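You operate a simulated robot arm through the tools that you are given. There is no shell and no other tool.

You run a simulated robot arm. Do the job below in one go: nothing can be reset, and whatever is moved stays where it is left.

Task
Set the fixed setting tray to 25 EM, lock it and fit that type line in.
Fine: free the red lever first; the pointer ends on its mark.

The check looks at the end state, three seconds after you hand in, the way a careful person would. Anything else that was tipped, shoved, dropped, spilled or broken makes it a failure.

Robot
A 7-joint arm with a two-finger parallel gripper, fixed in place. Base frame: the origin is on the floor under the middle of its stand, x ahead of it, y to its left, z up; the work surface is at about z = 0.9. Units: m, rad, N and s.
With the tool pointing down near the work surface it reaches from about 0.68 to 0.78 m from the base axis. Its first joint turns from -2.496 to 2.496 rad. Payload 3 kg.
The tool frame sits at the grasp point between the pads (the TCP): z along the fingers, y along the line on which they close. The tips reach 0.03 m beyond it. The gripper opens to 0.11 m. The fingers are 0.02 m wide and 0.01 m thick; the gripper's body (0.048 by 0.112 m) begins 0.055 m behind the TCP.
Orientation is that of the tool frame in the base frame, as a unit quaternion [w, x, y, z]. With the fingers straight down and closing along the base's y, the tool's x points along the base's -x, its y along +y and its z along -z.

Tools
- The arm moves only by the tool jog_arm. Its argument "increments" is a list of rows, each a list of 3 entries, a list of its own where there are three numbers: the turn, a rotation vector about the base's x, y, z in units of 8 degrees (1.0 is 8 degrees), then the shift along the base's x, y, z in units of 50 mm (1.0 is 50 mm), then the finger opening in mm, from 0 to 110. In form: [[[rx, ry, rz], [tx, ty, tz], gripper], ...]. A call has 1 to 20 rows; each row shifts and turns the commanded pose from where the row before left it. A call with a number of a shift or a turn outside -1 to 1 is refused whole. Each row takes 0.2 s and may step no farther than 0.05 m and 0.15 rad from the row before; otherwise, or with a gripper value out of range, the whole call is refused. Where a pose cannot be reached the arm comes as near as it can. A force on the tool above 40 N (or 10 N above the force at the start of the call, whichever is more), or a blocked arm, ends the call early, and 0.2 s more pass. Each finger travels about 0.108 m/s and halts on what it meets, pressing with about 25 N; the grip force reading is that of the motor and also rises with nothing between the fingers. The clock runs only during rows and for 0.2 s after the last one: add rows that do not move to give the fingers time. It gives the time, the measured TCP pose, the force on the tool (base axes), the opening and the grip force at its end, in the units of the frame above (readings bear some noise), with the torque about the TCP (base axes, N m) and any sound that the robot's microphone picked up.
- Cameras (640 x 400 px; columns grow to the right, rows downward): "scene" is fixed at [0.2218, 0.4998, 1.6261]; the picture's right is [-0.84, -0.54, 0.00], its down [-0.36, 0.57, -0.74] and it looks along [0.40, -0.62, -0.68] (base axes); focal length 323 px, centre (320, 200). "wrist" rides on the gripper at [0.072, 0.017, -0.103] in the tool frame; the picture's right is [-0.23, 0.97, 0.00], its down [-0.76, -0.18, -0.62] and it looks along [-0.61, -0.14, 0.78] (tool axes); focal length 222 px, centre (320, 200). There is no depth. A picture from a camera that has moved, and an enlarged one, comes with that camera's place and axes in the base frame and with its lens.
- get_image(camera): a new picture of that camera. No time passes.
- raise_lower(by): slides the trunk up (or, below 0, down) by that many m; the arm rides with it, the base frame stays. It gives what a move gives, with no picture.
- enlarge(camera, box): a new picture of the part [left, top, right, bottom] of that camera's present view, enlarged. No time passes.
- hand_in(): hands the job in; it is judged then, once.

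Places have to be worked out from the pictures, the camera data and where the tool is seen. Open the gripper and draw the arm clear of the work before you hand the job in, unless the task says otherwise.

The tools are called as a command line: name --argument value ..., lists and objects as JSON in quotes. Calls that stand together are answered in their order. jog_arm: Moves the arm, as the interface text tells. Its arguments: {"type":"object","properties":{"increments":{"type":"array"}},"required":["increments"]} The other tools are called the same way: raise_lower (by) moves the trunk up or down; get_image (camera) takes a picture; enlarge (camera, box) takes an enlarged picture of a part of a camera's view; hand_in () hands the job in.

At the start:

```text
clock: 0.0
tool_pos: [0.7603, -0.0116, 1.1329]
ee_rot: [0.0, 0.001, 1.0, 0.0]
contact_force: [0.4, -0.1, 0.4]
ft_torque: [0.01, 0.01, 0.01]
finger_gap: 0.11
grasp_force: 0.1
trunk travel left (down, up): [-0.725, 0.165]
```

scene: 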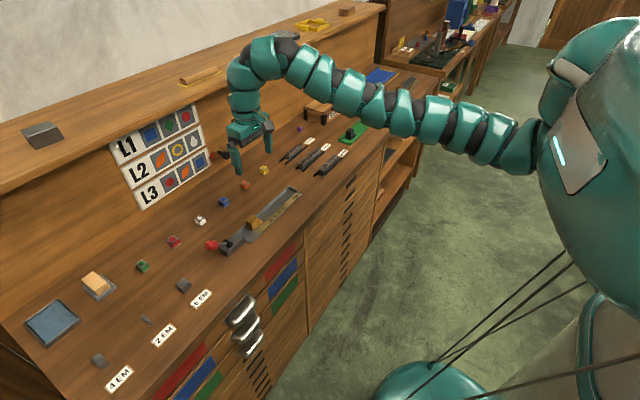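
wrist: 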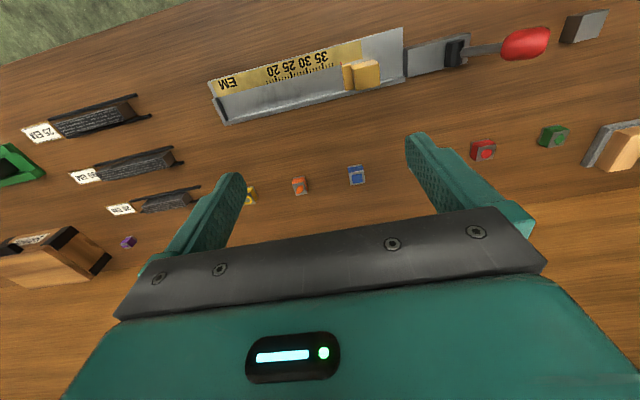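

I'll start by looking closer at the tray, the lever and the type lines before moving anything.

enlarge --camera "wrist" --box '[200, 20, 420, 140]'

enlarge --camera "wrist" --box '[0, 80, 260, 260]'

enlarge --camera "wrist" --box '[380, 10, 620, 130]'

enlarge --camera "scene" --box '[190, 170, 320, 260]'

enlarge --camera "scene" --box '[260, 110, 380, 190]'

```text
2.91 times, centred on (310, 80) of wrist
camera zoom: at [0.6869, 0.0075, 1.2351], right [0.23, 0.97, 0.0], down [0.76, -0.18, 0.62], along [0.61, -0.14, -0.78], focal length 646 px, centre (349, 549)
```

zoom: 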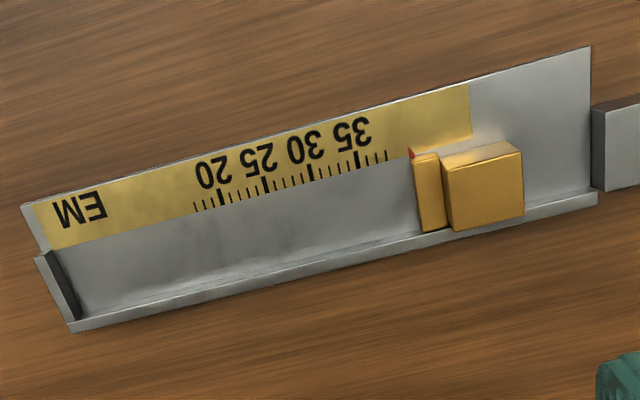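

```text
2.22 times, centred on (130, 170) of wrist
camera zoom: at [0.6869, 0.0075, 1.2351], right [0.23, 0.97, 0.0], down [0.76, -0.18, 0.62], along [0.61, -0.14, -0.78], focal length 494 px, centre (742, 267)
```

zoom: 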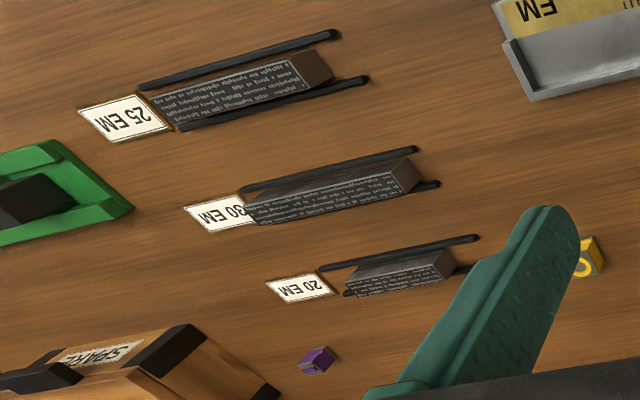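

```text
2.67 times, centred on (500, 70) of wrist
camera zoom: at [0.6869, 0.0075, 1.2351], right [0.23, 0.97, 0.0], down [0.76, -0.18, 0.62], along [0.61, -0.14, -0.78], focal length 592 px, centre (-160, 547)
```

zoom: 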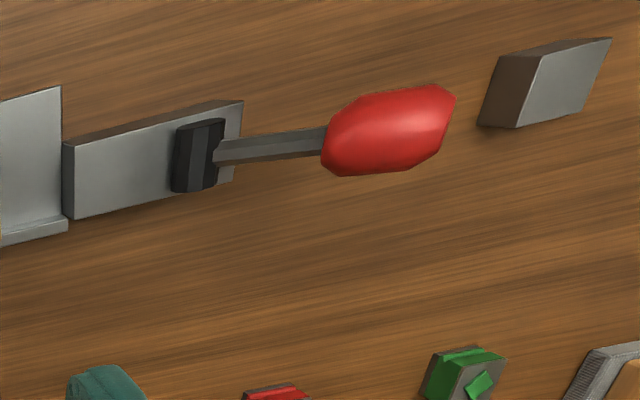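

```text
4.44 times, centred on (255, 215) of scene
camera zoom: at [0.2218, 0.4998, 1.6261], right [-0.84, -0.54, 0.0], down [-0.36, 0.57, -0.74], along [0.4, -0.62, -0.68], focal length 1437 px, centre (609, 133)
```

zoom: 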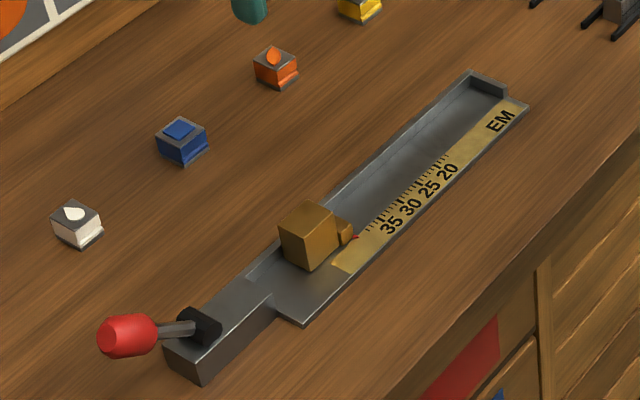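

```text
5.00 times, centred on (320, 150) of scene
camera zoom: at [0.2218, 0.4998, 1.6261], right [-0.84, -0.54, 0.0], down [-0.36, 0.57, -0.74], along [0.4, -0.62, -0.68], focal length 1617 px, centre (320, 450)
```

zoom: 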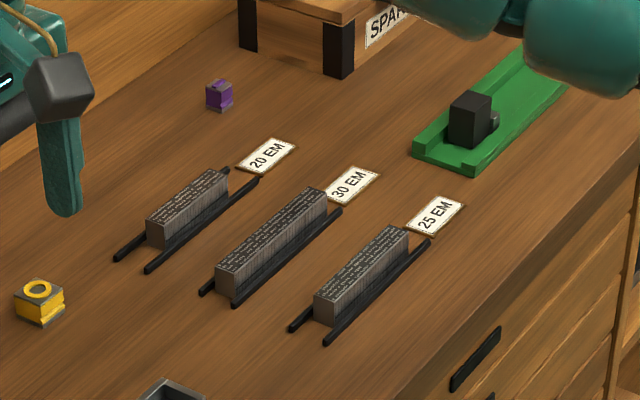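

The tray lies along y, roughly x 0.716–0.772 and y −0.15 to 0.106. The stop is at the −y end and the scale is on the robot's side. The pointer is near y≈0.025, past 35, and the 25 mark is near y≈−0.04. I'll move over the lever at a safe height to see how it works.

jog_arm --increments '[[[0, 0, 0], [-0.3, 0.9, 0], 110], [[0, 0, 0], [-0.2, 0.9, 0], 110], [[0, 0, 0], [0, 0.9, 0], 110], [[0, 0, 0], [0, 0.9, -0.5], 110], [[0, 0, 0], [0, 0, -0.5], 110]]'

get_image --camera "wrist"

enlarge --camera "scene" --box '[190, 200, 280, 260]'

```text
refused: row 4 steps farther than a row can; nothing moved
```

```text
taken
camera wrist: at [0.6869, 0.0075, 1.2351], right [0.23, 0.97, 0.0], down [0.76, -0.18, 0.62], along [0.61, -0.14, -0.78], focal length 222 px, centre (320, 200)
```

wrist: 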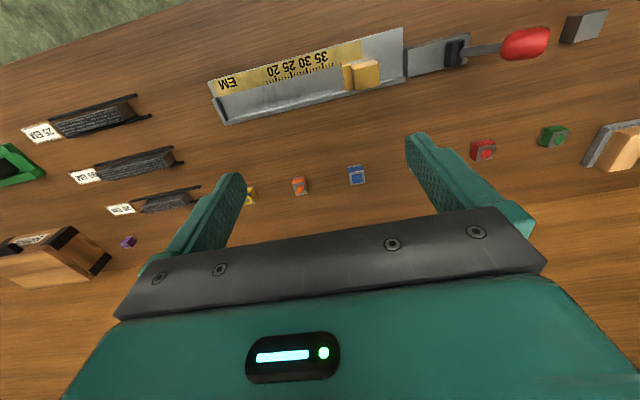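

```text
6.67 times, centred on (235, 230) of scene
camera zoom: at [0.2218, 0.4998, 1.6261], right [-0.84, -0.54, 0.0], down [-0.36, 0.57, -0.74], along [0.4, -0.62, -0.68], focal length 2156 px, centre (887, 0)
```

zoom: 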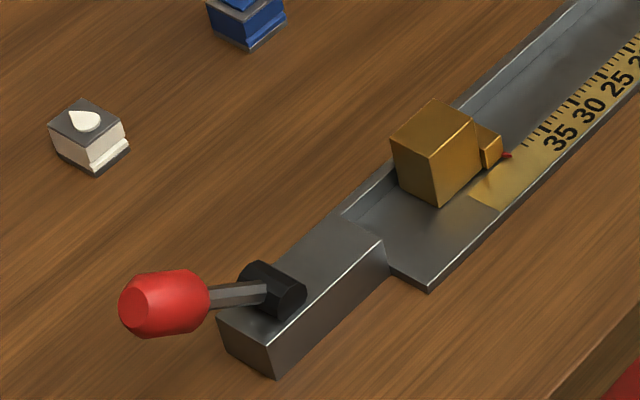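

That call was refused because its fourth row stepped too far. The scene view shows a black barrel along x on the block, with the lever swinging in the y–z plane and its knob pointing +y. I'll redo the move with smaller steps.

jog_arm --increments '[[[0, 0, 0], [-0.3, 0.9, 0], 110], [[0, 0, 0], [-0.2, 0.9, 0], 110], [[0, 0, 0], [0, 0.9, 0], 110], [[0, 0, 0], [0, 0.7, -0.5], 110], [[0, 0, 0], [0, 0, -0.5], 110]]'

get_image --camera "wrist"

get_image --camera "scene"

```text
clock: 1.2
tool_pos: [0.722, 0.1505, 1.0807]
ee_rot: [-0.001, 0.001, 1.0, 0.0]
contact_force: [0.7, 0.7, -0.7]
ft_torque: [0.02, 0.0, -0.03]
finger_gap: 0.1099
grasp_force: 0.0
out of reach, approached as far as the arm can: row 4
trunk travel left (down, up): [-0.725, 0.165]
```

```text
taken
camera wrist: at [0.6486, 0.1696, 1.1845], right [0.23, 0.97, 0.0], down [0.76, -0.18, 0.62], along [0.6, -0.14, -0.78], focal length 222 px, centre (320, 200)
```

wrist: 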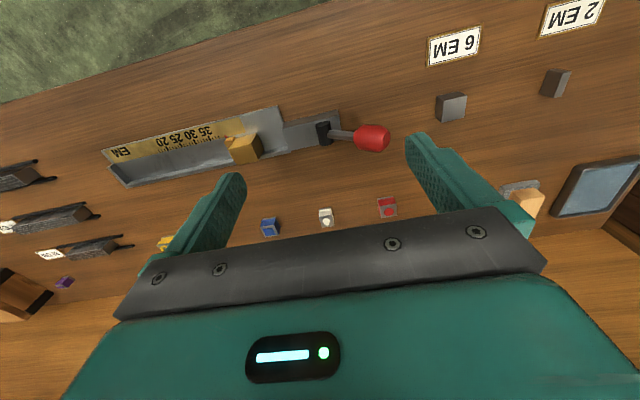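

```text
taken
```

scene: 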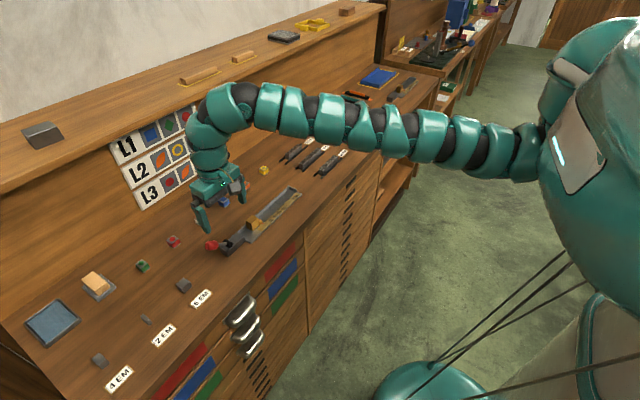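

The lever is visible now. I'll enlarge it along with the tray to pin down positions.

enlarge --camera "wrist" --box '[270, 90, 420, 180]'

enlarge --camera "wrist" --box '[90, 90, 300, 210]'

enlarge --camera "scene" --box '[190, 180, 310, 260]'

```text
4.27 times, centred on (345, 135) of wrist
camera zoom: at [0.6486, 0.1696, 1.1845], right [0.23, 0.97, 0.0], down [0.76, -0.18, 0.62], along [0.6, -0.14, -0.78], focal length 948 px, centre (213, 477)
```

zoom: 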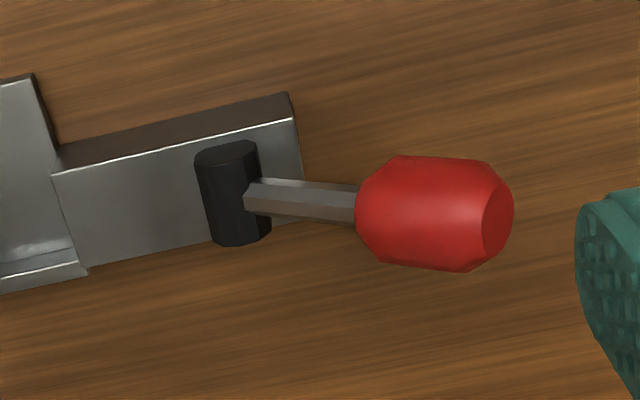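

```text
3.05 times, centred on (195, 150) of wrist
camera zoom: at [0.6486, 0.1696, 1.1845], right [0.23, 0.97, 0.0], down [0.76, -0.18, 0.62], along [0.6, -0.14, -0.78], focal length 677 px, centre (701, 352)
```

zoom: 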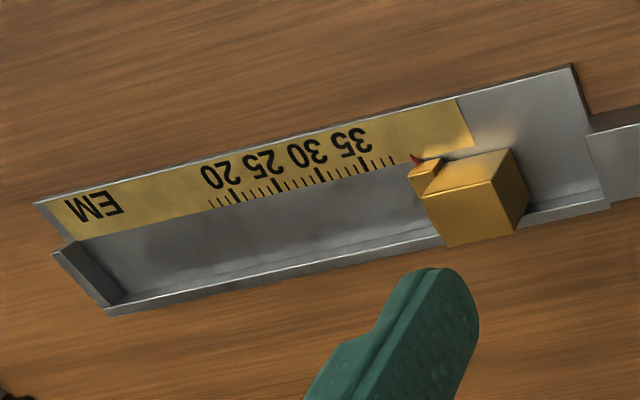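

```text
5.00 times, centred on (250, 220) of scene
camera zoom: at [0.2218, 0.4998, 1.6261], right [-0.84, -0.54, 0.0], down [-0.36, 0.57, -0.74], along [0.4, -0.62, -0.68], focal length 1617 px, centre (670, 100)
```

zoom: 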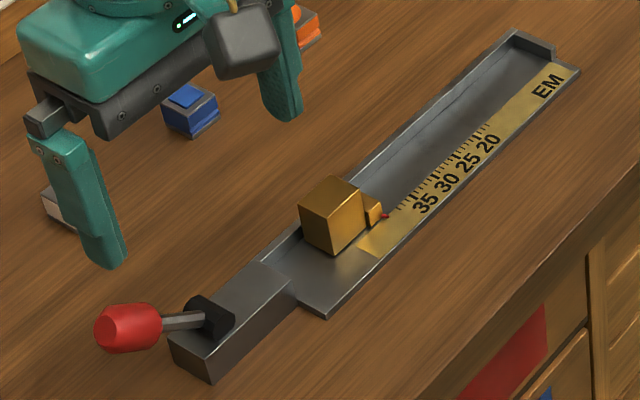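

Triangulating from both cameras, the lever pivot is near (0.750, 0.152, 0.929) and the knob centre near (0.750, 0.201, 0.968). That puts the lever about 39° above +y. Before planning the push I'll test how far out I can reach here as I go lower.

jog_arm --increments '[[[0, 0, 0], [0.3, 0.4, 0], 110], [[0, 0, 0], [0.3, 0.4, 0], 110]]'

```text
clock: 1.8
tool_pos: [0.7216, 0.1548, 1.0815]
ee_rot: [-0.001, 0.001, 1.0, 0.0]
contact_force: [-0.2, -0.2, -0.4]
ft_torque: [-0.03, 0.0, -0.02]
finger_gap: 0.1101
grasp_force: 0.1
out of reach, approached as far as the arm can: row 1, 2
trunk travel left (down, up): [-0.725, 0.165]
```

Reach at this height stops at a radius of about 0.738. I'll test whether yawing the tool to line up with the arm plane extends it.

jog_arm --increments '[[[0, 0, 1.0], [0, 0, 0], 110], [[0, 0, 0.5], [0, 0, 0], 110], [[0, 0, 0], [0.4, 0.1, 0], 110], [[0, 0, 0], [0.4, 0.1, 0], 110]]'

```text
clock: 2.8
tool_pos: [0.7227, 0.1556, 1.0821]
ee_rot: [0.0, -0.105, 0.995, 0.001]
contact_force: [-0.4, 0.0, 0.5]
ft_torque: [-0.01, 0.02, 0.0]
finger_gap: 0.11
grasp_force: 0.0
out of reach, approached as far as the arm can: row 3, 4
trunk travel left (down, up): [-0.725, 0.165]
```

Yaw makes no difference, but height does: this far out, reach shrinks as the tool goes lower. I'll raise the tool relative to the trunk, then lower the trunk to get better reach near the surface.

jog_arm --increments '[[[0, 0, -1.0], [0, 0, 0.8], 110], [[0, 0, -0.5], [0, 0, 0.9], 110], [[0, 0, 0], [0, 0, 0.9], 110], [[0, 0, 0], [0, 0, 0.9], 110]]'

```text
clock: 3.8
tool_pos: [0.7065, 0.1413, 1.2208]
ee_rot: [0.0, 0.002, 1.0, 0.001]
contact_force: [-0.6, -0.2, 0.3]
ft_torque: [0.0, 0.05, 0.0]
finger_gap: 0.1099
grasp_force: 0.1
out of reach, approached as far as the arm can: row 1, 2, 3, 4
trunk travel left (down, up): [-0.725, 0.165]
```

Reach went down instead: about 0.72 at z≈1.22. I'll check the arm's actual posture before choosing which way to move the trunk.

get_image --camera "scene"

```text
taken
```

scene: 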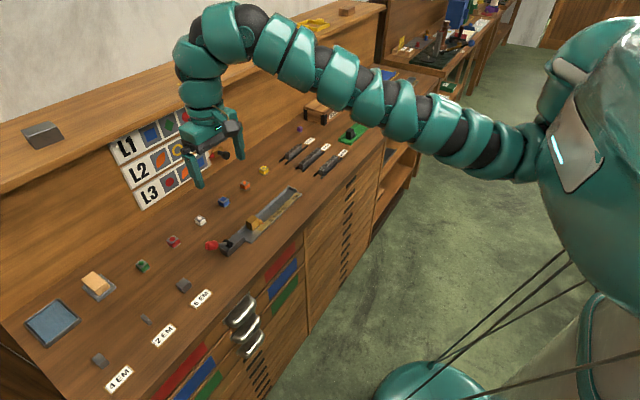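

The wrist sits above the shoulder, so reach should grow as the tool goes lower. I'll go down to about z 1.04 (tips at about 1.01, above the knob) and test the outward reach there.

jog_arm --increments '[[[0, 0, 0], [0, 0, -0.9], 60], [[0, 0, 0], [0, 0, -0.9], 30], [[0, 0, 0], [0, 0, -0.9], 0], [[0, 0, 0], [0, 0, -0.9], 0], [[0, 0, 0], [0.5, 0, 0], 0], [[0, 0, 0], [0.5, 0, 0], 0], [[0, 0, 0], [0.5, 0, 0], 0]]'

```text
clock: 5.4
tool_pos: [0.7279, 0.1449, 1.0381]
ee_rot: [0.0, 0.002, 1.0, 0.0]
contact_force: [0.2, -0.9, -0.5]
ft_torque: [-0.01, 0.0, -0.02]
finger_gap: 0.0001
grasp_force: 25.2
out of reach, approached as far as the arm can: row 6, 7
trunk travel left (down, up): [-0.725, 0.165]
```

At z≈1.04 the limit is still only a radius of about 0.742. I'll raise the trunk 0.1, bring the tool back down by the same amount, and compare.

raise_lower --by 0.1

jog_arm --increments '[[[0, 0, 0], [0, 0, -0.9], 0], [[0, 0, 0], [0, 0, -0.9], 0], [[0, 0, 0], [0.4, 0.1, 0], 0], [[0, 0, 0], [0.4, 0.1, 0], 0], [[0, 0, 0], [0.4, 0.1, 0], 0]]'

```text
clock: 6.7
tool_pos: [0.7267, 0.1466, 1.1393]
ee_rot: [0.0, 0.001, 1.0, 0.0]
contact_force: [0.7, 0.7, 0.5]
ft_torque: [0.03, -0.02, 0.04]
finger_gap: 0.0
grasp_force: 25.2
trunk travel left (down, up): [-0.825, 0.065]
```

```text
clock: 7.9
tool_pos: [0.724, 0.1411, 1.0513]
ee_rot: [0.0, 0.001, 1.0, 0.0]
contact_force: [0.4, 0.5, -0.2]
ft_torque: [-0.01, 0.03, -0.03]
finger_gap: 0.0001
grasp_force: 24.7
out of reach, approached as far as the arm can: row 2, 3, 4, 5
trunk travel left (down, up): [-0.825, 0.065]
```

Raising the trunk doesn't help either; the best relative height is about 1.0–1.03. I'll check whether reach depends on azimuth by testing at y≈−0.02, since the start pose reached 0.76 there.

jog_arm --increments '[[[0, 0, 0], [0, -0.9, 0.2], 0], [[0, 0, 0], [0, -0.9, 0.2], 0], [[0, 0, 0], [0, -0.9, 0.2], 0], [[0, 0, 0], [0, -0.5, 0], 0], [[0, 0, 0], [0.5, 0, 0], 0], [[0, 0, 0], [0.5, 0, 0], 0], [[0, 0, 0], [0.5, 0, 0], 0], [[0, 0, 0], [0.5, 0, 0], 0]]'

```text
clock: 9.7
tool_pos: [0.789, -0.021, 1.0805]
ee_rot: [0.0, 0.0, 1.0, 0.0]
contact_force: [-0.7, -0.5, 0.0]
ft_torque: [-0.07, -0.01, 0.01]
finger_gap: 0.0
grasp_force: 25.3
out of reach, approached as far as the arm can: row 7, 8
trunk travel left (down, up): [-0.825, 0.065]
```

Reach is 0.789 at y≈−0.02, so azimuth clearly matters. I'll check whether the −y side is the same.

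jog_arm --increments '[[[0, 0, 0], [-0.4, -0.9, 0], 0], [[0, 0, 0], [-0.2, -0.9, 0], 0], [[0, 0, 0], [0, -0.9, 0], 0], [[0, 0, 0], [0.4, -0.2, 0], 0], [[0, 0, 0], [0.4, 0, 0], 0], [[0, 0, 0], [0.4, 0, 0], 0]]'

get_image --camera "scene"

```text
clock: 11.1
tool_pos: [0.8045, -0.165, 1.0818]
ee_rot: [0.001, 0.0, 1.0, 0.0]
contact_force: [0.3, 1.6, -4.6]
ft_torque: [-0.08, 0.0, 0.02]
finger_gap: 0.0
grasp_force: 25.1
out of reach, approached as far as the arm can: row 6
trunk travel left (down, up): [-0.825, 0.065]
```

```text
taken
```

scene: 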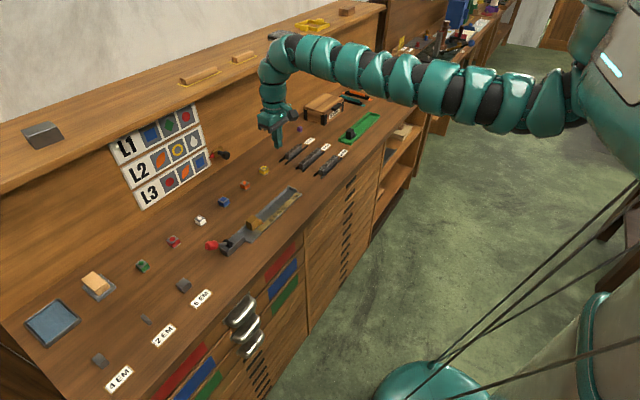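

Fitting these limits, the arm pivots around roughly (0.15, −0.16) with about 0.66 m of horizontal reach. The lever knob at (0.75, 0.20) is therefore out of reach tool-down, and I'll have to tilt the fingers outward for it. The last reading showed a small downward force, so I'll back off in x and check that it clears.

jog_arm --increments '[[[0, 0, 0], [-0.8, 0, 0], 110], [[0, 0, 0], [-0.8, -0.4, 0], 110], [[0, 0, 0], [0, -0.4, 0], 110], [[0, 0, 0], [0, 0, 0], 110]]'

get_image --camera "wrist"

enlarge --camera "scene" --box '[230, 110, 390, 210]'

```text
clock: 12.1
tool_pos: [0.728, -0.2056, 1.0806]
ee_rot: [-0.001, 0.002, 1.0, 0.0]
contact_force: [0.2, -0.2, -0.6]
ft_torque: [-0.01, 0.01, 0.02]
finger_gap: 0.1101
grasp_force: 0.1
trunk travel left (down, up): [-0.825, 0.065]
```

```text
taken
camera wrist: at [0.6536, -0.1865, 1.1829], right [0.23, 0.97, 0.0], down [0.76, -0.18, 0.62], along [0.61, -0.14, -0.78], focal length 222 px, centre (320, 200)
```

wrist: 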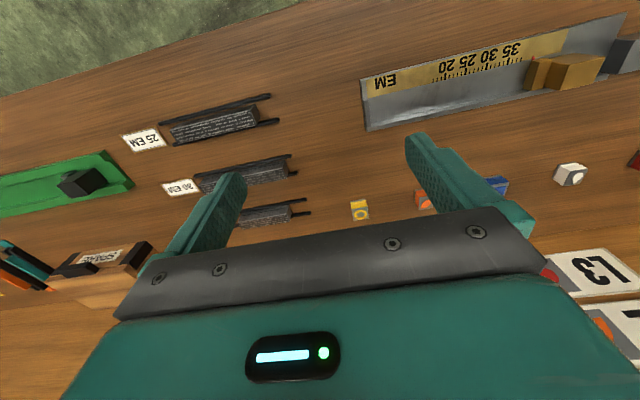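

```text
4.00 times, centred on (310, 160) of scene
camera zoom: at [0.2218, 0.4998, 1.6261], right [-0.84, -0.54, 0.0], down [-0.36, 0.57, -0.74], along [0.4, -0.62, -0.68], focal length 1293 px, centre (360, 360)
```

zoom: 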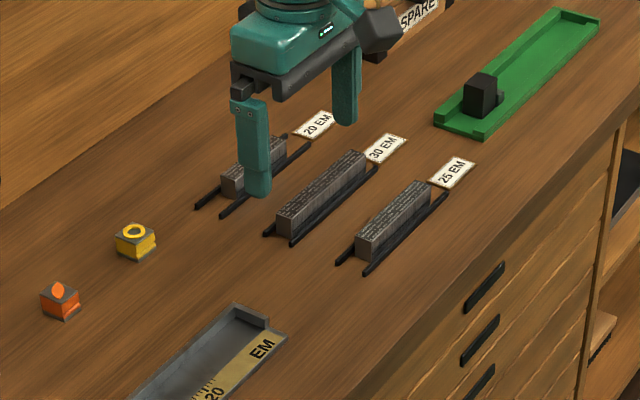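

The force is back to zero and nothing was disturbed. The gray tray is the one with the lever, and I can see the 25 EM line and its label. I'll raise the tool, put the trunk back to its starting height, and head for the lever with the fingers closed.

jog_arm --increments '[[[0, 0, 0], [-0.2, 0.5, 0.8], 60], [[0, 0, 0], [-0.2, 0.5, 0.8], 0], [[0, 0, 0], [0, 0.9, 0.4], 0], [[0, 0, 0], [0, 0.95, 0], 0], [[0, 0, 0], [0, 0.95, 0], 0]]'

raise_lower --by -0.1

```text
clock: 13.3
tool_pos: [0.7128, -0.0157, 1.1831]
ee_rot: [-0.001, 0.001, 1.0, -0.001]
contact_force: [1.0, 0.5, -0.6]
ft_torque: [-0.02, -0.02, 0.02]
finger_gap: 0.0001
grasp_force: 24.6
out of reach, approached as far as the arm can: row 2
trunk travel left (down, up): [-0.825, 0.065]
```

```text
clock: 14.7
tool_pos: [0.7115, -0.0179, 1.0837]
ee_rot: [0.001, 0.001, 1.0, 0.0]
contact_force: [-0.3, 0.3, -0.6]
ft_torque: [0.04, 0.01, -0.02]
finger_gap: 0.0002
grasp_force: 25.1
trunk travel left (down, up): [-0.725, 0.165]
```

The trunk is back at its starting height. Next I'll tilt the fingers outward by about 24° and swing around to the +y side of the knob, staying high.

jog_arm --increments '[[[0.5, -0.85, 0], [0, 0.9, 0.2], 0], [[0.5, -0.85, 0], [0, 0.9, 0.2], 0], [[0.5, -0.85, 0], [0, 0.9, 0], 0], [[0, 0, 0], [0.2, 0.9, 0], 0], [[0, 0, 0], [0.2, 0.9, 0], 0], [[0, 0, 0], [0.2, 0.9, 0], 0]]'

get_image --camera "wrist"

get_image --camera "scene"

```text
clock: 16.1
tool_pos: [0.741, 0.253, 1.0996]
ee_rot: [0.175, 0.002, 0.979, 0.103]
contact_force: [1.4, 0.2, -0.1]
ft_torque: [0.0, 0.03, -0.01]
finger_gap: 0.0002
grasp_force: 25.5
trunk travel left (down, up): [-0.725, 0.165]
```

```text
taken
camera wrist: at [0.6369, 0.2537, 1.1727], right [0.18, 0.94, 0.28], down [0.51, -0.33, 0.8], along [0.84, 0.0, -0.54], focal length 222 px, centre (320, 200)
```

wrist: 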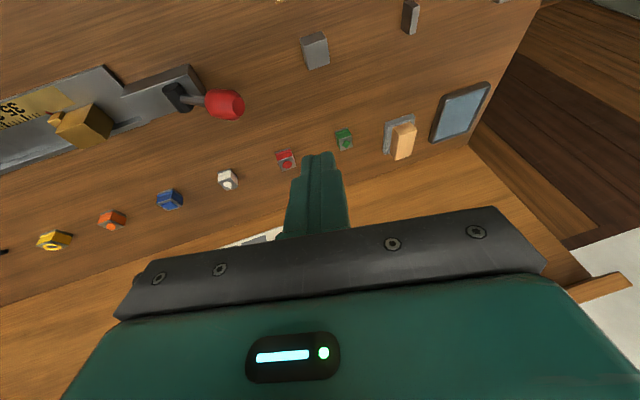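

```text
taken
```

scene: 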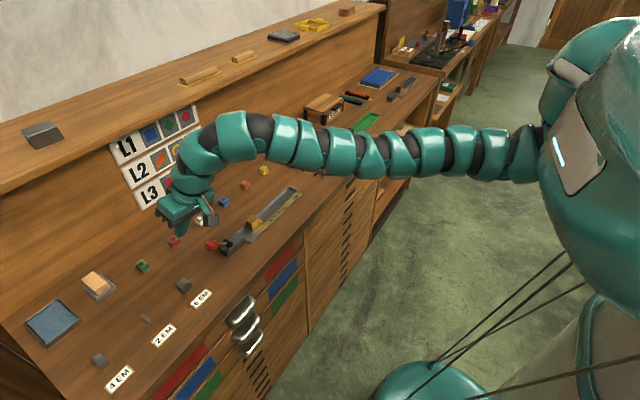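

The pose is reachable, and the knob is confirmed near (0.748, 0.200, 0.968). I'll descend on its +y side to TCP z≈0.985.

jog_arm --increments '[[[0, 0, 0], [0.05, 0, -0.8], 0], [[0, 0, 0], [0, 0, -0.8], 0], [[0, 0, 0], [0, 0, -0.65], 0]]'

enlarge --camera "scene" --box '[140, 180, 300, 280]'

get_image --camera "wrist"

```text
clock: 16.9
tool_pos: [0.7456, 0.25, 0.9903]
ee_rot: [0.177, 0.0, 0.979, 0.104]
contact_force: [0.6, 0.7, -0.5]
ft_torque: [-0.02, 0.03, 0.03]
finger_gap: 0.0
grasp_force: 24.9
trunk travel left (down, up): [-0.725, 0.165]
```

```text
4.00 times, centred on (220, 230) of scene
camera zoom: at [0.2218, 0.4998, 1.6261], right [-0.84, -0.54, 0.0], down [-0.36, 0.57, -0.74], along [0.4, -0.62, -0.68], focal length 1293 px, centre (720, 80)
```

zoom: 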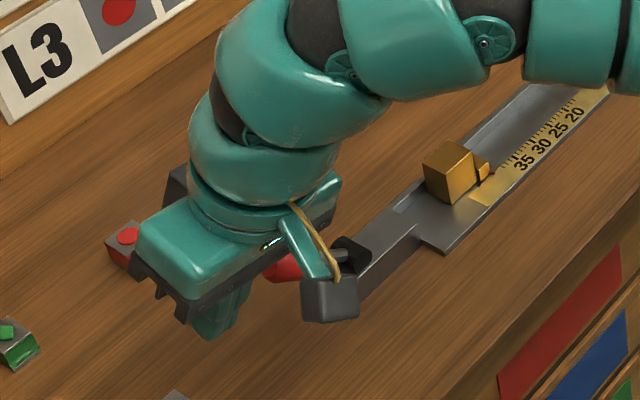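

```text
taken
camera wrist: at [0.641, 0.2505, 1.0625], right [0.18, 0.94, 0.28], down [0.51, -0.33, 0.8], along [0.84, 0.0, -0.54], focal length 222 px, centre (320, 200)
```

wrist: 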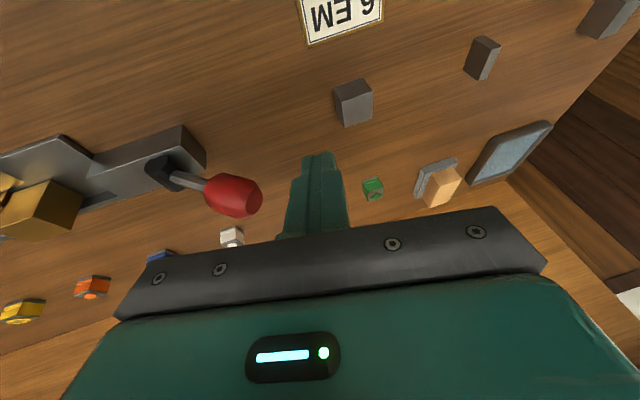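

The closed fingers are on the +y side of the knob with clearance to everything else. I'll push in −y with small steps and watch the force and any sound.

jog_arm --increments '[[[0, 0, 0], [0, -0.2, 0], 0], [[0, 0, 0], [0, -0.2, 0], 0], [[0, 0, 0], [0, -0.2, 0.04], 0], [[0, 0, 0], [0, -0.2, 0.04], 0]]'

get_image --camera "wrist"

```text
clock: 17.9
tool_pos: [0.7445, 0.2176, 0.9974]
ee_rot: [0.18, -0.003, 0.978, 0.108]
contact_force: [14.6, 21.0, 17.3]
ft_torque: [0.34, -0.36, 0.16]
finger_gap: 0.0
grasp_force: 24.9
trunk travel left (down, up): [-0.725, 0.165]
```

```text
taken
camera wrist: at [0.6393, 0.2162, 1.0698], right [0.17, 0.94, 0.28], down [0.5, -0.33, 0.8], along [0.85, 0.0, -0.53], focal length 222 px, centre (320, 200)
```

wrist: 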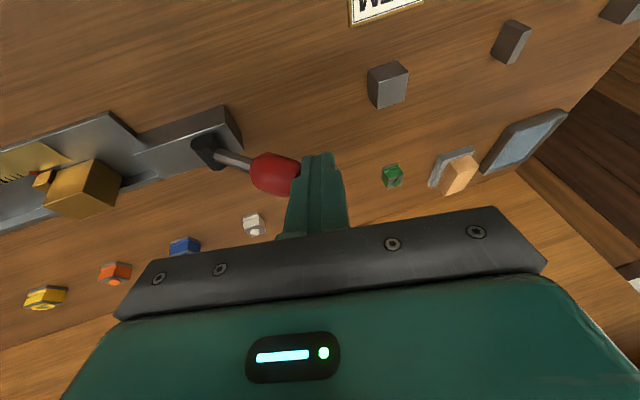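

The fingertip met the knob at about its top, with a 31 N reaction that has an upward part, so the tip is riding too high. I'll back off in +y, go about 20 mm lower, and push again.

jog_arm --increments '[[[0, 0, 0], [0, 0.6, 0], 0], [[0, 0, 0], [-0.08, 0.1, -0.4], 0], [[0, 0, 0], [0, 0, -0.1], 0], [[0, 0, 0], [0, 0, 0], 0]]'

get_image --camera "wrist"

```text
clock: 18.9
tool_pos: [0.7391, 0.2465, 0.9687]
ee_rot: [0.177, 0.001, 0.979, 0.103]
contact_force: [0.7, 0.2, 0.1]
ft_torque: [-0.02, -0.01, 0.02]
finger_gap: 0.0
grasp_force: 25.1
trunk travel left (down, up): [-0.725, 0.165]
```

```text
taken
camera wrist: at [0.6347, 0.2468, 1.0411], right [0.18, 0.94, 0.28], down [0.51, -0.33, 0.8], along [0.84, 0.0, -0.54], focal length 222 px, centre (320, 200)
```

wrist: 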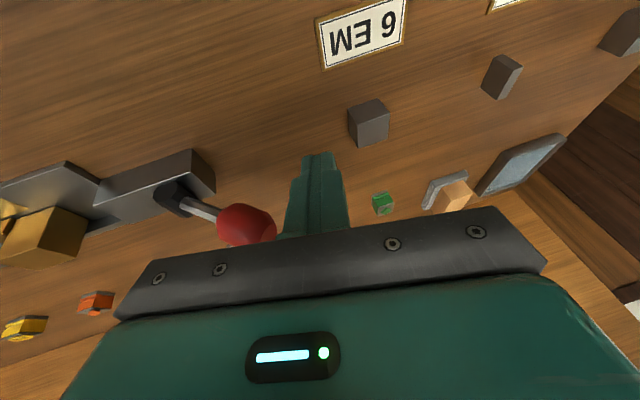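

The lever is still at about 39°, and the tip is now at z≈0.941, well below the knob centre. I'll push −y again so the contact is under the knob's equator.

jog_arm --increments '[[[0, 0, 0], [0, -0.2, 0], 0], [[0, 0, 0], [0, -0.2, 0], 0], [[0, 0, 0], [0, -0.16, 0.04], 0], [[0, 0, 0], [0, -0.16, 0.04], 0]]'

get_image --camera "wrist"

```text
clock: 19.9
tool_pos: [0.7405, 0.2093, 0.9732]
ee_rot: [0.177, 0.001, 0.979, 0.104]
contact_force: [0.4, 0.7, 0.0]
ft_torque: [-0.06, 0.01, -0.04]
finger_gap: 0.0
grasp_force: 24.9
trunk travel left (down, up): [-0.725, 0.165]
```

```text
taken
camera wrist: at [0.6356, 0.2098, 1.0455], right [0.18, 0.94, 0.28], down [0.5, -0.33, 0.8], along [0.85, 0.0, -0.53], focal length 222 px, centre (320, 200)
```

wrist: 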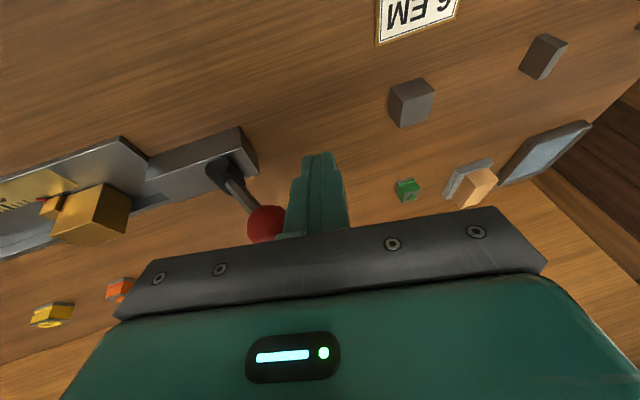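

The lever now moves with almost no force and is swinging upright. I'll check the scene view before going on.

enlarge --camera "scene" --box '[140, 180, 300, 280]'

enlarge --camera "wrist" --box '[180, 120, 360, 260]'

```text
4.00 times, centred on (220, 230) of scene
camera zoom: at [0.2218, 0.4998, 1.6261], right [-0.84, -0.54, 0.0], down [-0.36, 0.57, -0.74], along [0.4, -0.62, -0.68], focal length 1293 px, centre (720, 80)
```

zoom: 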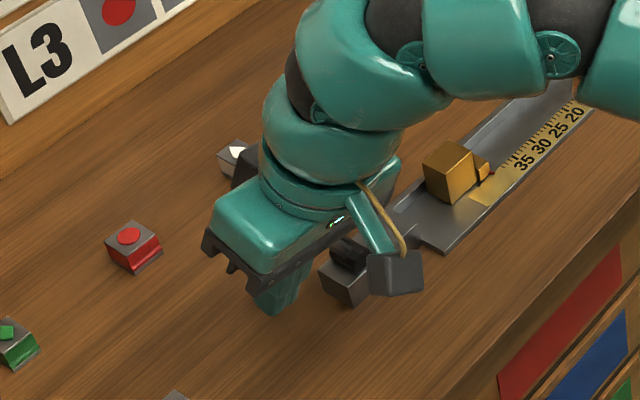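

```text
2.86 times, centred on (270, 190) of wrist
camera zoom: at [0.6356, 0.2098, 1.0455], right [0.18, 0.94, 0.28], down [0.5, -0.33, 0.8], along [0.85, 0.0, -0.53], focal length 635 px, centre (463, 229)
```

zoom: 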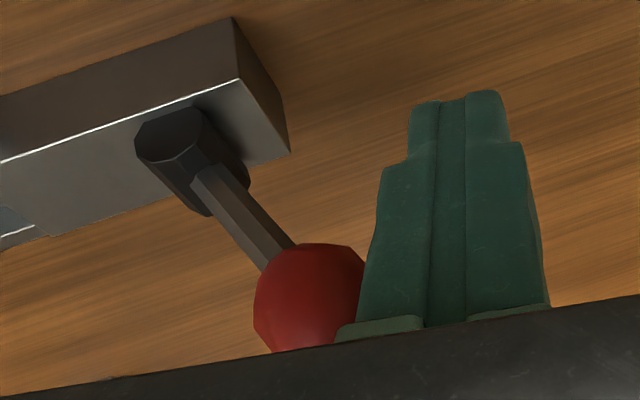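

The lever is now at about 65°. I'll keep pushing −y while rising slightly, so the gripper body stays clear of the knob.

jog_arm --increments '[[[0, 0, 0], [0, -0.16, 0.08], 0], [[0, 0, 0], [0, -0.16, 0.08], 0], [[0, 0, 0], [0, -0.16, 0.04], 0], [[0, 0, 0], [0, -0.16, 0.0], 0]]'

get_image --camera "wrist"

```text
clock: 20.9
tool_pos: [0.7399, 0.1777, 0.9828]
ee_rot: [0.176, 0.001, 0.979, 0.104]
contact_force: [-1.1, 0.4, -0.2]
ft_torque: [-0.02, 0.0, -0.03]
finger_gap: 0.0001
grasp_force: 24.7
trunk travel left (down, up): [-0.725, 0.165]
```

```text
taken
camera wrist: at [0.6344, 0.1788, 1.0555], right [0.18, 0.94, 0.28], down [0.51, -0.33, 0.8], along [0.84, 0.0, -0.54], focal length 222 px, centre (320, 200)
```

wrist: 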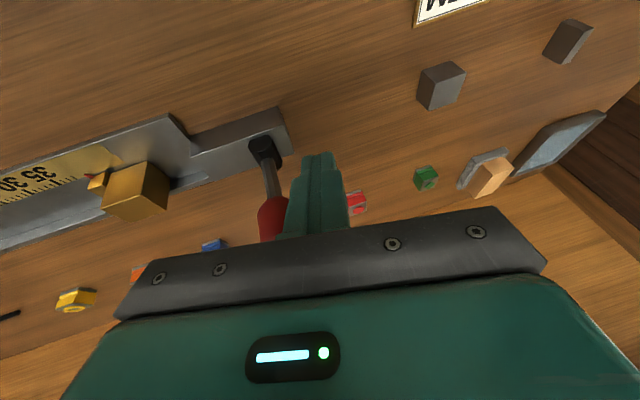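

The lever is about vertical and still moves without resistance. I'll keep going in −y until it reaches its end stop.

jog_arm --increments '[[[0, 0, 0], [0, -0.16, 0], 0], [[0, 0, 0], [0, -0.16, 0], 0], [[0, 0, 0], [0, -0.16, 0], 0], [[0, 0, 0], [0, -0.16, 0.0], 0]]'

get_image --camera "wrist"

```text
clock: 21.6
tool_pos: [0.7332, 0.1742, 0.9846]
ee_rot: [0.174, -0.01, 0.978, 0.114]
contact_force: [-3.9, 20.8, -1.7]
ft_torque: [-0.11, -0.05, 0.15]
finger_gap: 0.0004
grasp_force: 24.9
trunk travel left (down, up): [-0.725, 0.165]
stopped in row 3: the force on the tool passed its limit at 45 N (the readings are from after the stop); the commanded pose is now the measured one
```

```text
taken
camera wrist: at [0.6284, 0.1712, 1.0575], right [0.16, 0.94, 0.29], down [0.51, -0.33, 0.79], along [0.84, 0.03, -0.54], focal length 222 px, centre (320, 200)
```

wrist: 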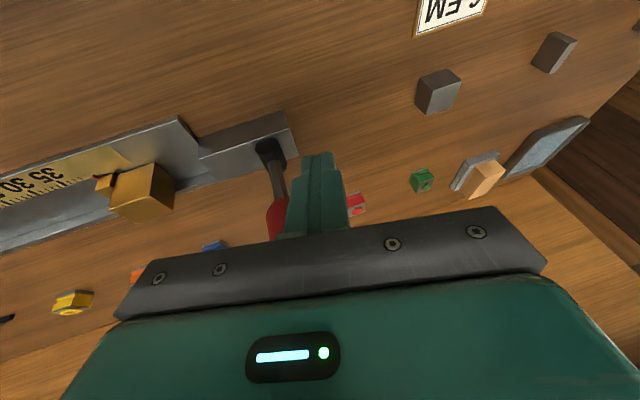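

The lever hit a hard stop at about vertical, so that should be its free position. I'll back off in +y, lift clear and look.

jog_arm --increments '[[[0, 0, 0], [0.1, 0.5, 0], 0], [[0, 0, 0], [0, 0.7, 0.3], 0], [[0, 0, 0], [0, 0, 0.9], 0], [[0, 0, 0], [-0.2, 0, 0.9], 0]]'

enlarge --camera "scene" --box '[140, 180, 300, 280]'

get_image --camera "wrist"

```text
clock: 22.6
tool_pos: [0.7294, 0.229, 1.0914]
ee_rot: [0.178, -0.006, 0.978, 0.11]
contact_force: [-0.5, 0.4, -0.2]
ft_torque: [0.0, -0.01, -0.03]
finger_gap: 0.0
grasp_force: 24.7
trunk travel left (down, up): [-0.725, 0.165]
```

```text
4.00 times, centred on (220, 230) of scene
camera zoom: at [0.2218, 0.4998, 1.6261], right [-0.84, -0.54, 0.0], down [-0.36, 0.57, -0.74], along [0.4, -0.62, -0.68], focal length 1293 px, centre (720, 80)
```

zoom: 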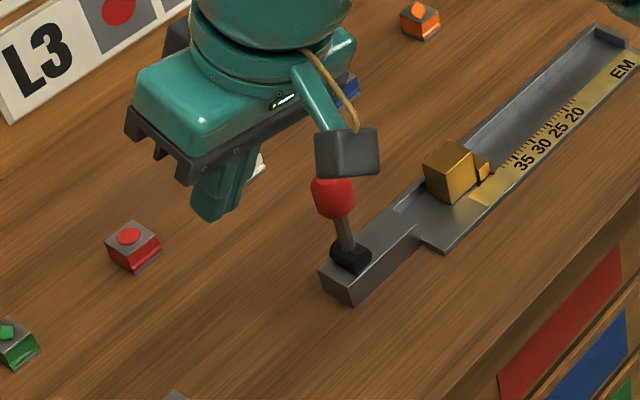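

```text
taken
camera wrist: at [0.6242, 0.2276, 1.1635], right [0.16, 0.94, 0.29], down [0.51, -0.33, 0.8], along [0.85, 0.01, -0.53], focal length 222 px, centre (320, 200)
```

wrist: 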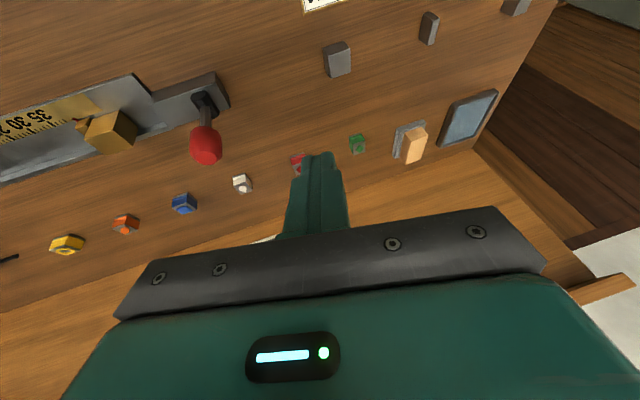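

The lever is standing upright and free. Next I'll straighten the tool to vertical and go above the slider with the fingers partly open to study it.

jog_arm --increments '[[[-0.528, 0.854, -0.029], [0, -0.9, 0], 30], [[-0.528, 0.854, -0.029], [0, -0.9, 0], 60], [[-0.528, 0.854, -0.029], [0, -0.9, 0], 80], [[0, 0, 0], [0.1, -0.95, 0], 80], [[0, 0, 0], [0.1, 0, 0], 80], [[0, 0, 0], [0, 0, -0.6], 80]]'

get_image --camera "wrist"

enlarge --camera "scene" --box '[190, 170, 320, 260]'

```text
clock: 23.9
tool_pos: [0.7413, 0.0448, 1.0597]
ee_rot: [-0.002, 0.002, 1.0, 0.001]
contact_force: [0.4, 0.7, 0.3]
ft_torque: [0.03, 0.02, 0.0]
finger_gap: 0.0799
grasp_force: 0.0
trunk travel left (down, up): [-0.725, 0.165]
```

```text
taken
camera wrist: at [0.6687, 0.0629, 1.1618], right [0.23, 0.97, 0.0], down [0.76, -0.18, 0.62], along [0.6, -0.14, -0.78], focal length 222 px, centre (320, 200)
```

wrist: 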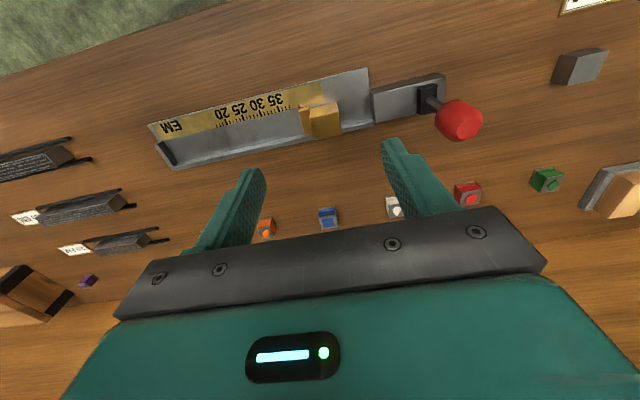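

```text
4.44 times, centred on (255, 215) of scene
camera zoom: at [0.2218, 0.4998, 1.6261], right [-0.84, -0.54, 0.0], down [-0.36, 0.57, -0.74], along [0.4, -0.62, -0.68], focal length 1437 px, centre (609, 133)
```

zoom: 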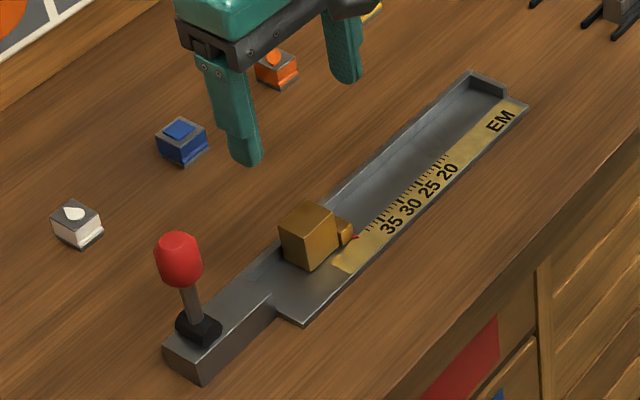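

The view is good now. I'll enlarge the slider and the scale.

enlarge --camera "wrist" --box '[270, 60, 390, 150]'

enlarge --camera "wrist" --box '[140, 70, 340, 190]'

enlarge --camera "scene" --box '[235, 205, 285, 240]'

```text
4.44 times, centred on (330, 105) of wrist
camera zoom: at [0.6687, 0.0629, 1.1618], right [0.23, 0.97, 0.0], down [0.76, -0.18, 0.62], along [0.6, -0.14, -0.78], focal length 987 px, centre (276, 622)
```

zoom: 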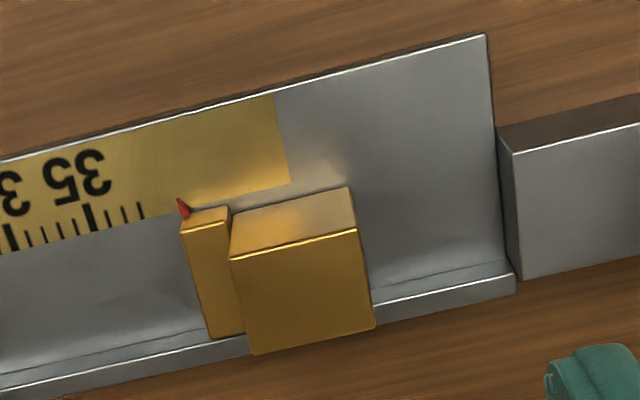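

```text
3.20 times, centred on (240, 130) of wrist
camera zoom: at [0.6687, 0.0629, 1.1618], right [0.23, 0.97, 0.0], down [0.76, -0.18, 0.62], along [0.6, -0.14, -0.78], focal length 711 px, centre (576, 424)
```

zoom: 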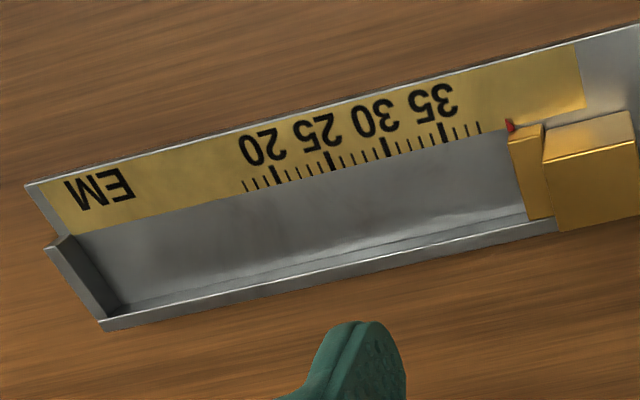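

```text
11.43 times, centred on (260, 222) of scene
camera zoom: at [0.2218, 0.4998, 1.6261], right [-0.84, -0.54, 0.0], down [-0.36, 0.57, -0.74], along [0.4, -0.62, -0.68], focal length 3695 px, centre (1006, -57)
```

zoom: 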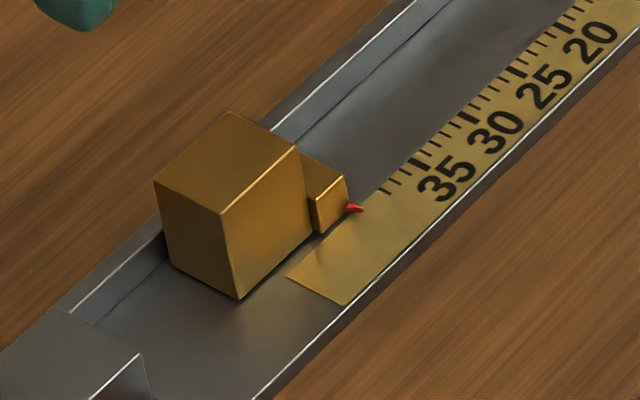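

The pointer is at y≈0.025 and the 25 mark at y≈−0.042. The slider body spans y 0.037–0.066 with its plate down to 0.025, x 0.738–0.760, and its top is at z≈0.938. I'll descend with the fingers straddling the whole slider, tips just above the tray floor, and check before closing.

jog_arm --increments '[[[0, 0, 0], [0.15, 0, -0.6], 80], [[0, 0, 0], [0, 0, -0.8], 80], [[0, 0, 0], [0, 0, -0.6], 80], [[0, 0, 0], [0, 0, -0.3], 80]]'

get_image --camera "wrist"

enlarge --camera "scene" --box '[190, 170, 320, 260]'

```text
clock: 24.9
tool_pos: [0.7485, 0.0461, 0.9436]
ee_rot: [-0.002, 0.002, 1.0, 0.0]
contact_force: [0.0, 0.6, 0.9]
ft_torque: [0.0, 0.01, -0.02]
finger_gap: 0.08
grasp_force: 0.0
trunk travel left (down, up): [-0.725, 0.165]
```

```text
taken
camera wrist: at [0.6757, 0.0651, 1.0464], right [0.23, 0.97, 0.0], down [0.76, -0.18, 0.62], along [0.6, -0.14, -0.78], focal length 222 px, centre (320, 200)
```

wrist: 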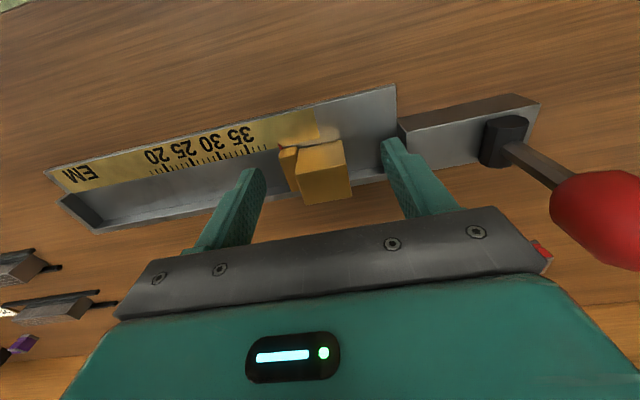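

```text
4.44 times, centred on (255, 215) of scene
camera zoom: at [0.2218, 0.4998, 1.6261], right [-0.84, -0.54, 0.0], down [-0.36, 0.57, -0.74], along [0.4, -0.62, -0.68], focal length 1437 px, centre (609, 133)
```

zoom: 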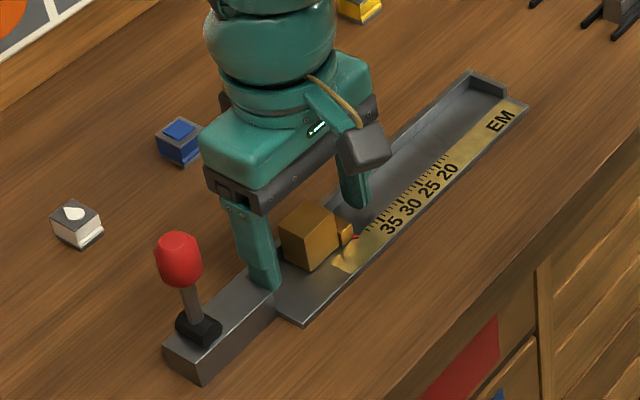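

The fingers straddle the slider cleanly. I'll close on it.

jog_arm --increments '[[[0, 0, 0], [0, 0, 0], 60], [[0, 0, 0], [0, 0, 0], 45], [[0, 0, 0], [0, 0, 0], 30], [[0, 0, 0], [0, 0, 0], 30]]'

enlarge --camera "wrist" --box '[180, 80, 420, 230]'

```text
clock: 25.9
tool_pos: [0.7488, 0.0462, 0.9421]
ee_rot: [-0.002, 0.001, 1.0, 0.001]
contact_force: [-0.4, 0.9, 0.3]
ft_torque: [-0.74, 0.07, 0.04]
finger_gap: 0.0421
grasp_force: 45.1
trunk travel left (down, up): [-0.725, 0.165]
```

```text
2.67 times, centred on (300, 155) of wrist
camera zoom: at [0.6759, 0.0651, 1.0467], right [0.23, 0.97, 0.0], down [0.76, -0.18, 0.62], along [0.6, -0.14, -0.78], focal length 592 px, centre (373, 320)
```

zoom: 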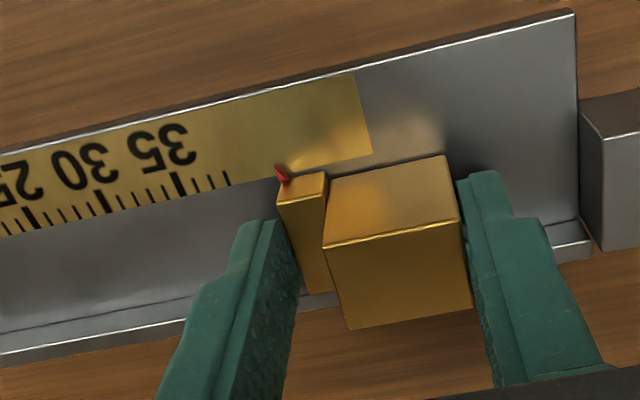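

I have the slider, with a 42 mm span. I'll slide it 20 mm toward the stop first and check that it moves freely.

jog_arm --increments '[[[0, 0, 0], [0, -0.1, 0], 30], [[0, 0, 0], [0, -0.15, 0], 30], [[0, 0, 0], [0, -0.15, 0], 30]]'

enlarge --camera "wrist" --box '[180, 80, 420, 230]'

```text
clock: 26.8
tool_pos: [0.7485, 0.0265, 0.9431]
ee_rot: [-0.003, 0.001, 1.0, 0.0]
contact_force: [-2.3, -0.7, -16.2]
ft_torque: [-0.76, -0.82, 0.37]
finger_gap: 0.0416
grasp_force: 44.9
trunk travel left (down, up): [-0.725, 0.165]
```

```text
2.67 times, centred on (300, 155) of wrist
camera zoom: at [0.6763, 0.0448, 1.047], right [0.23, 0.97, 0.0], down [0.77, -0.18, 0.62], along [0.6, -0.14, -0.79], focal length 592 px, centre (373, 320)
```

zoom: 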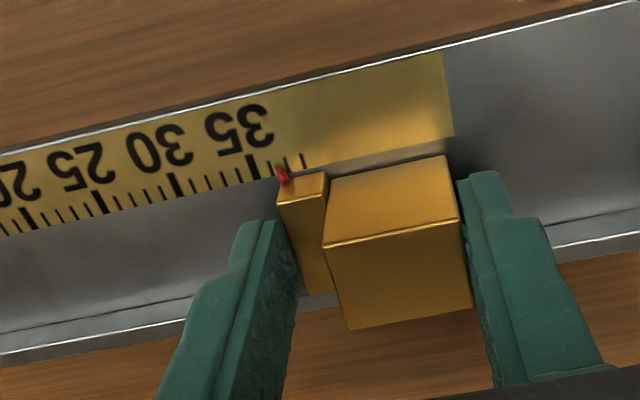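

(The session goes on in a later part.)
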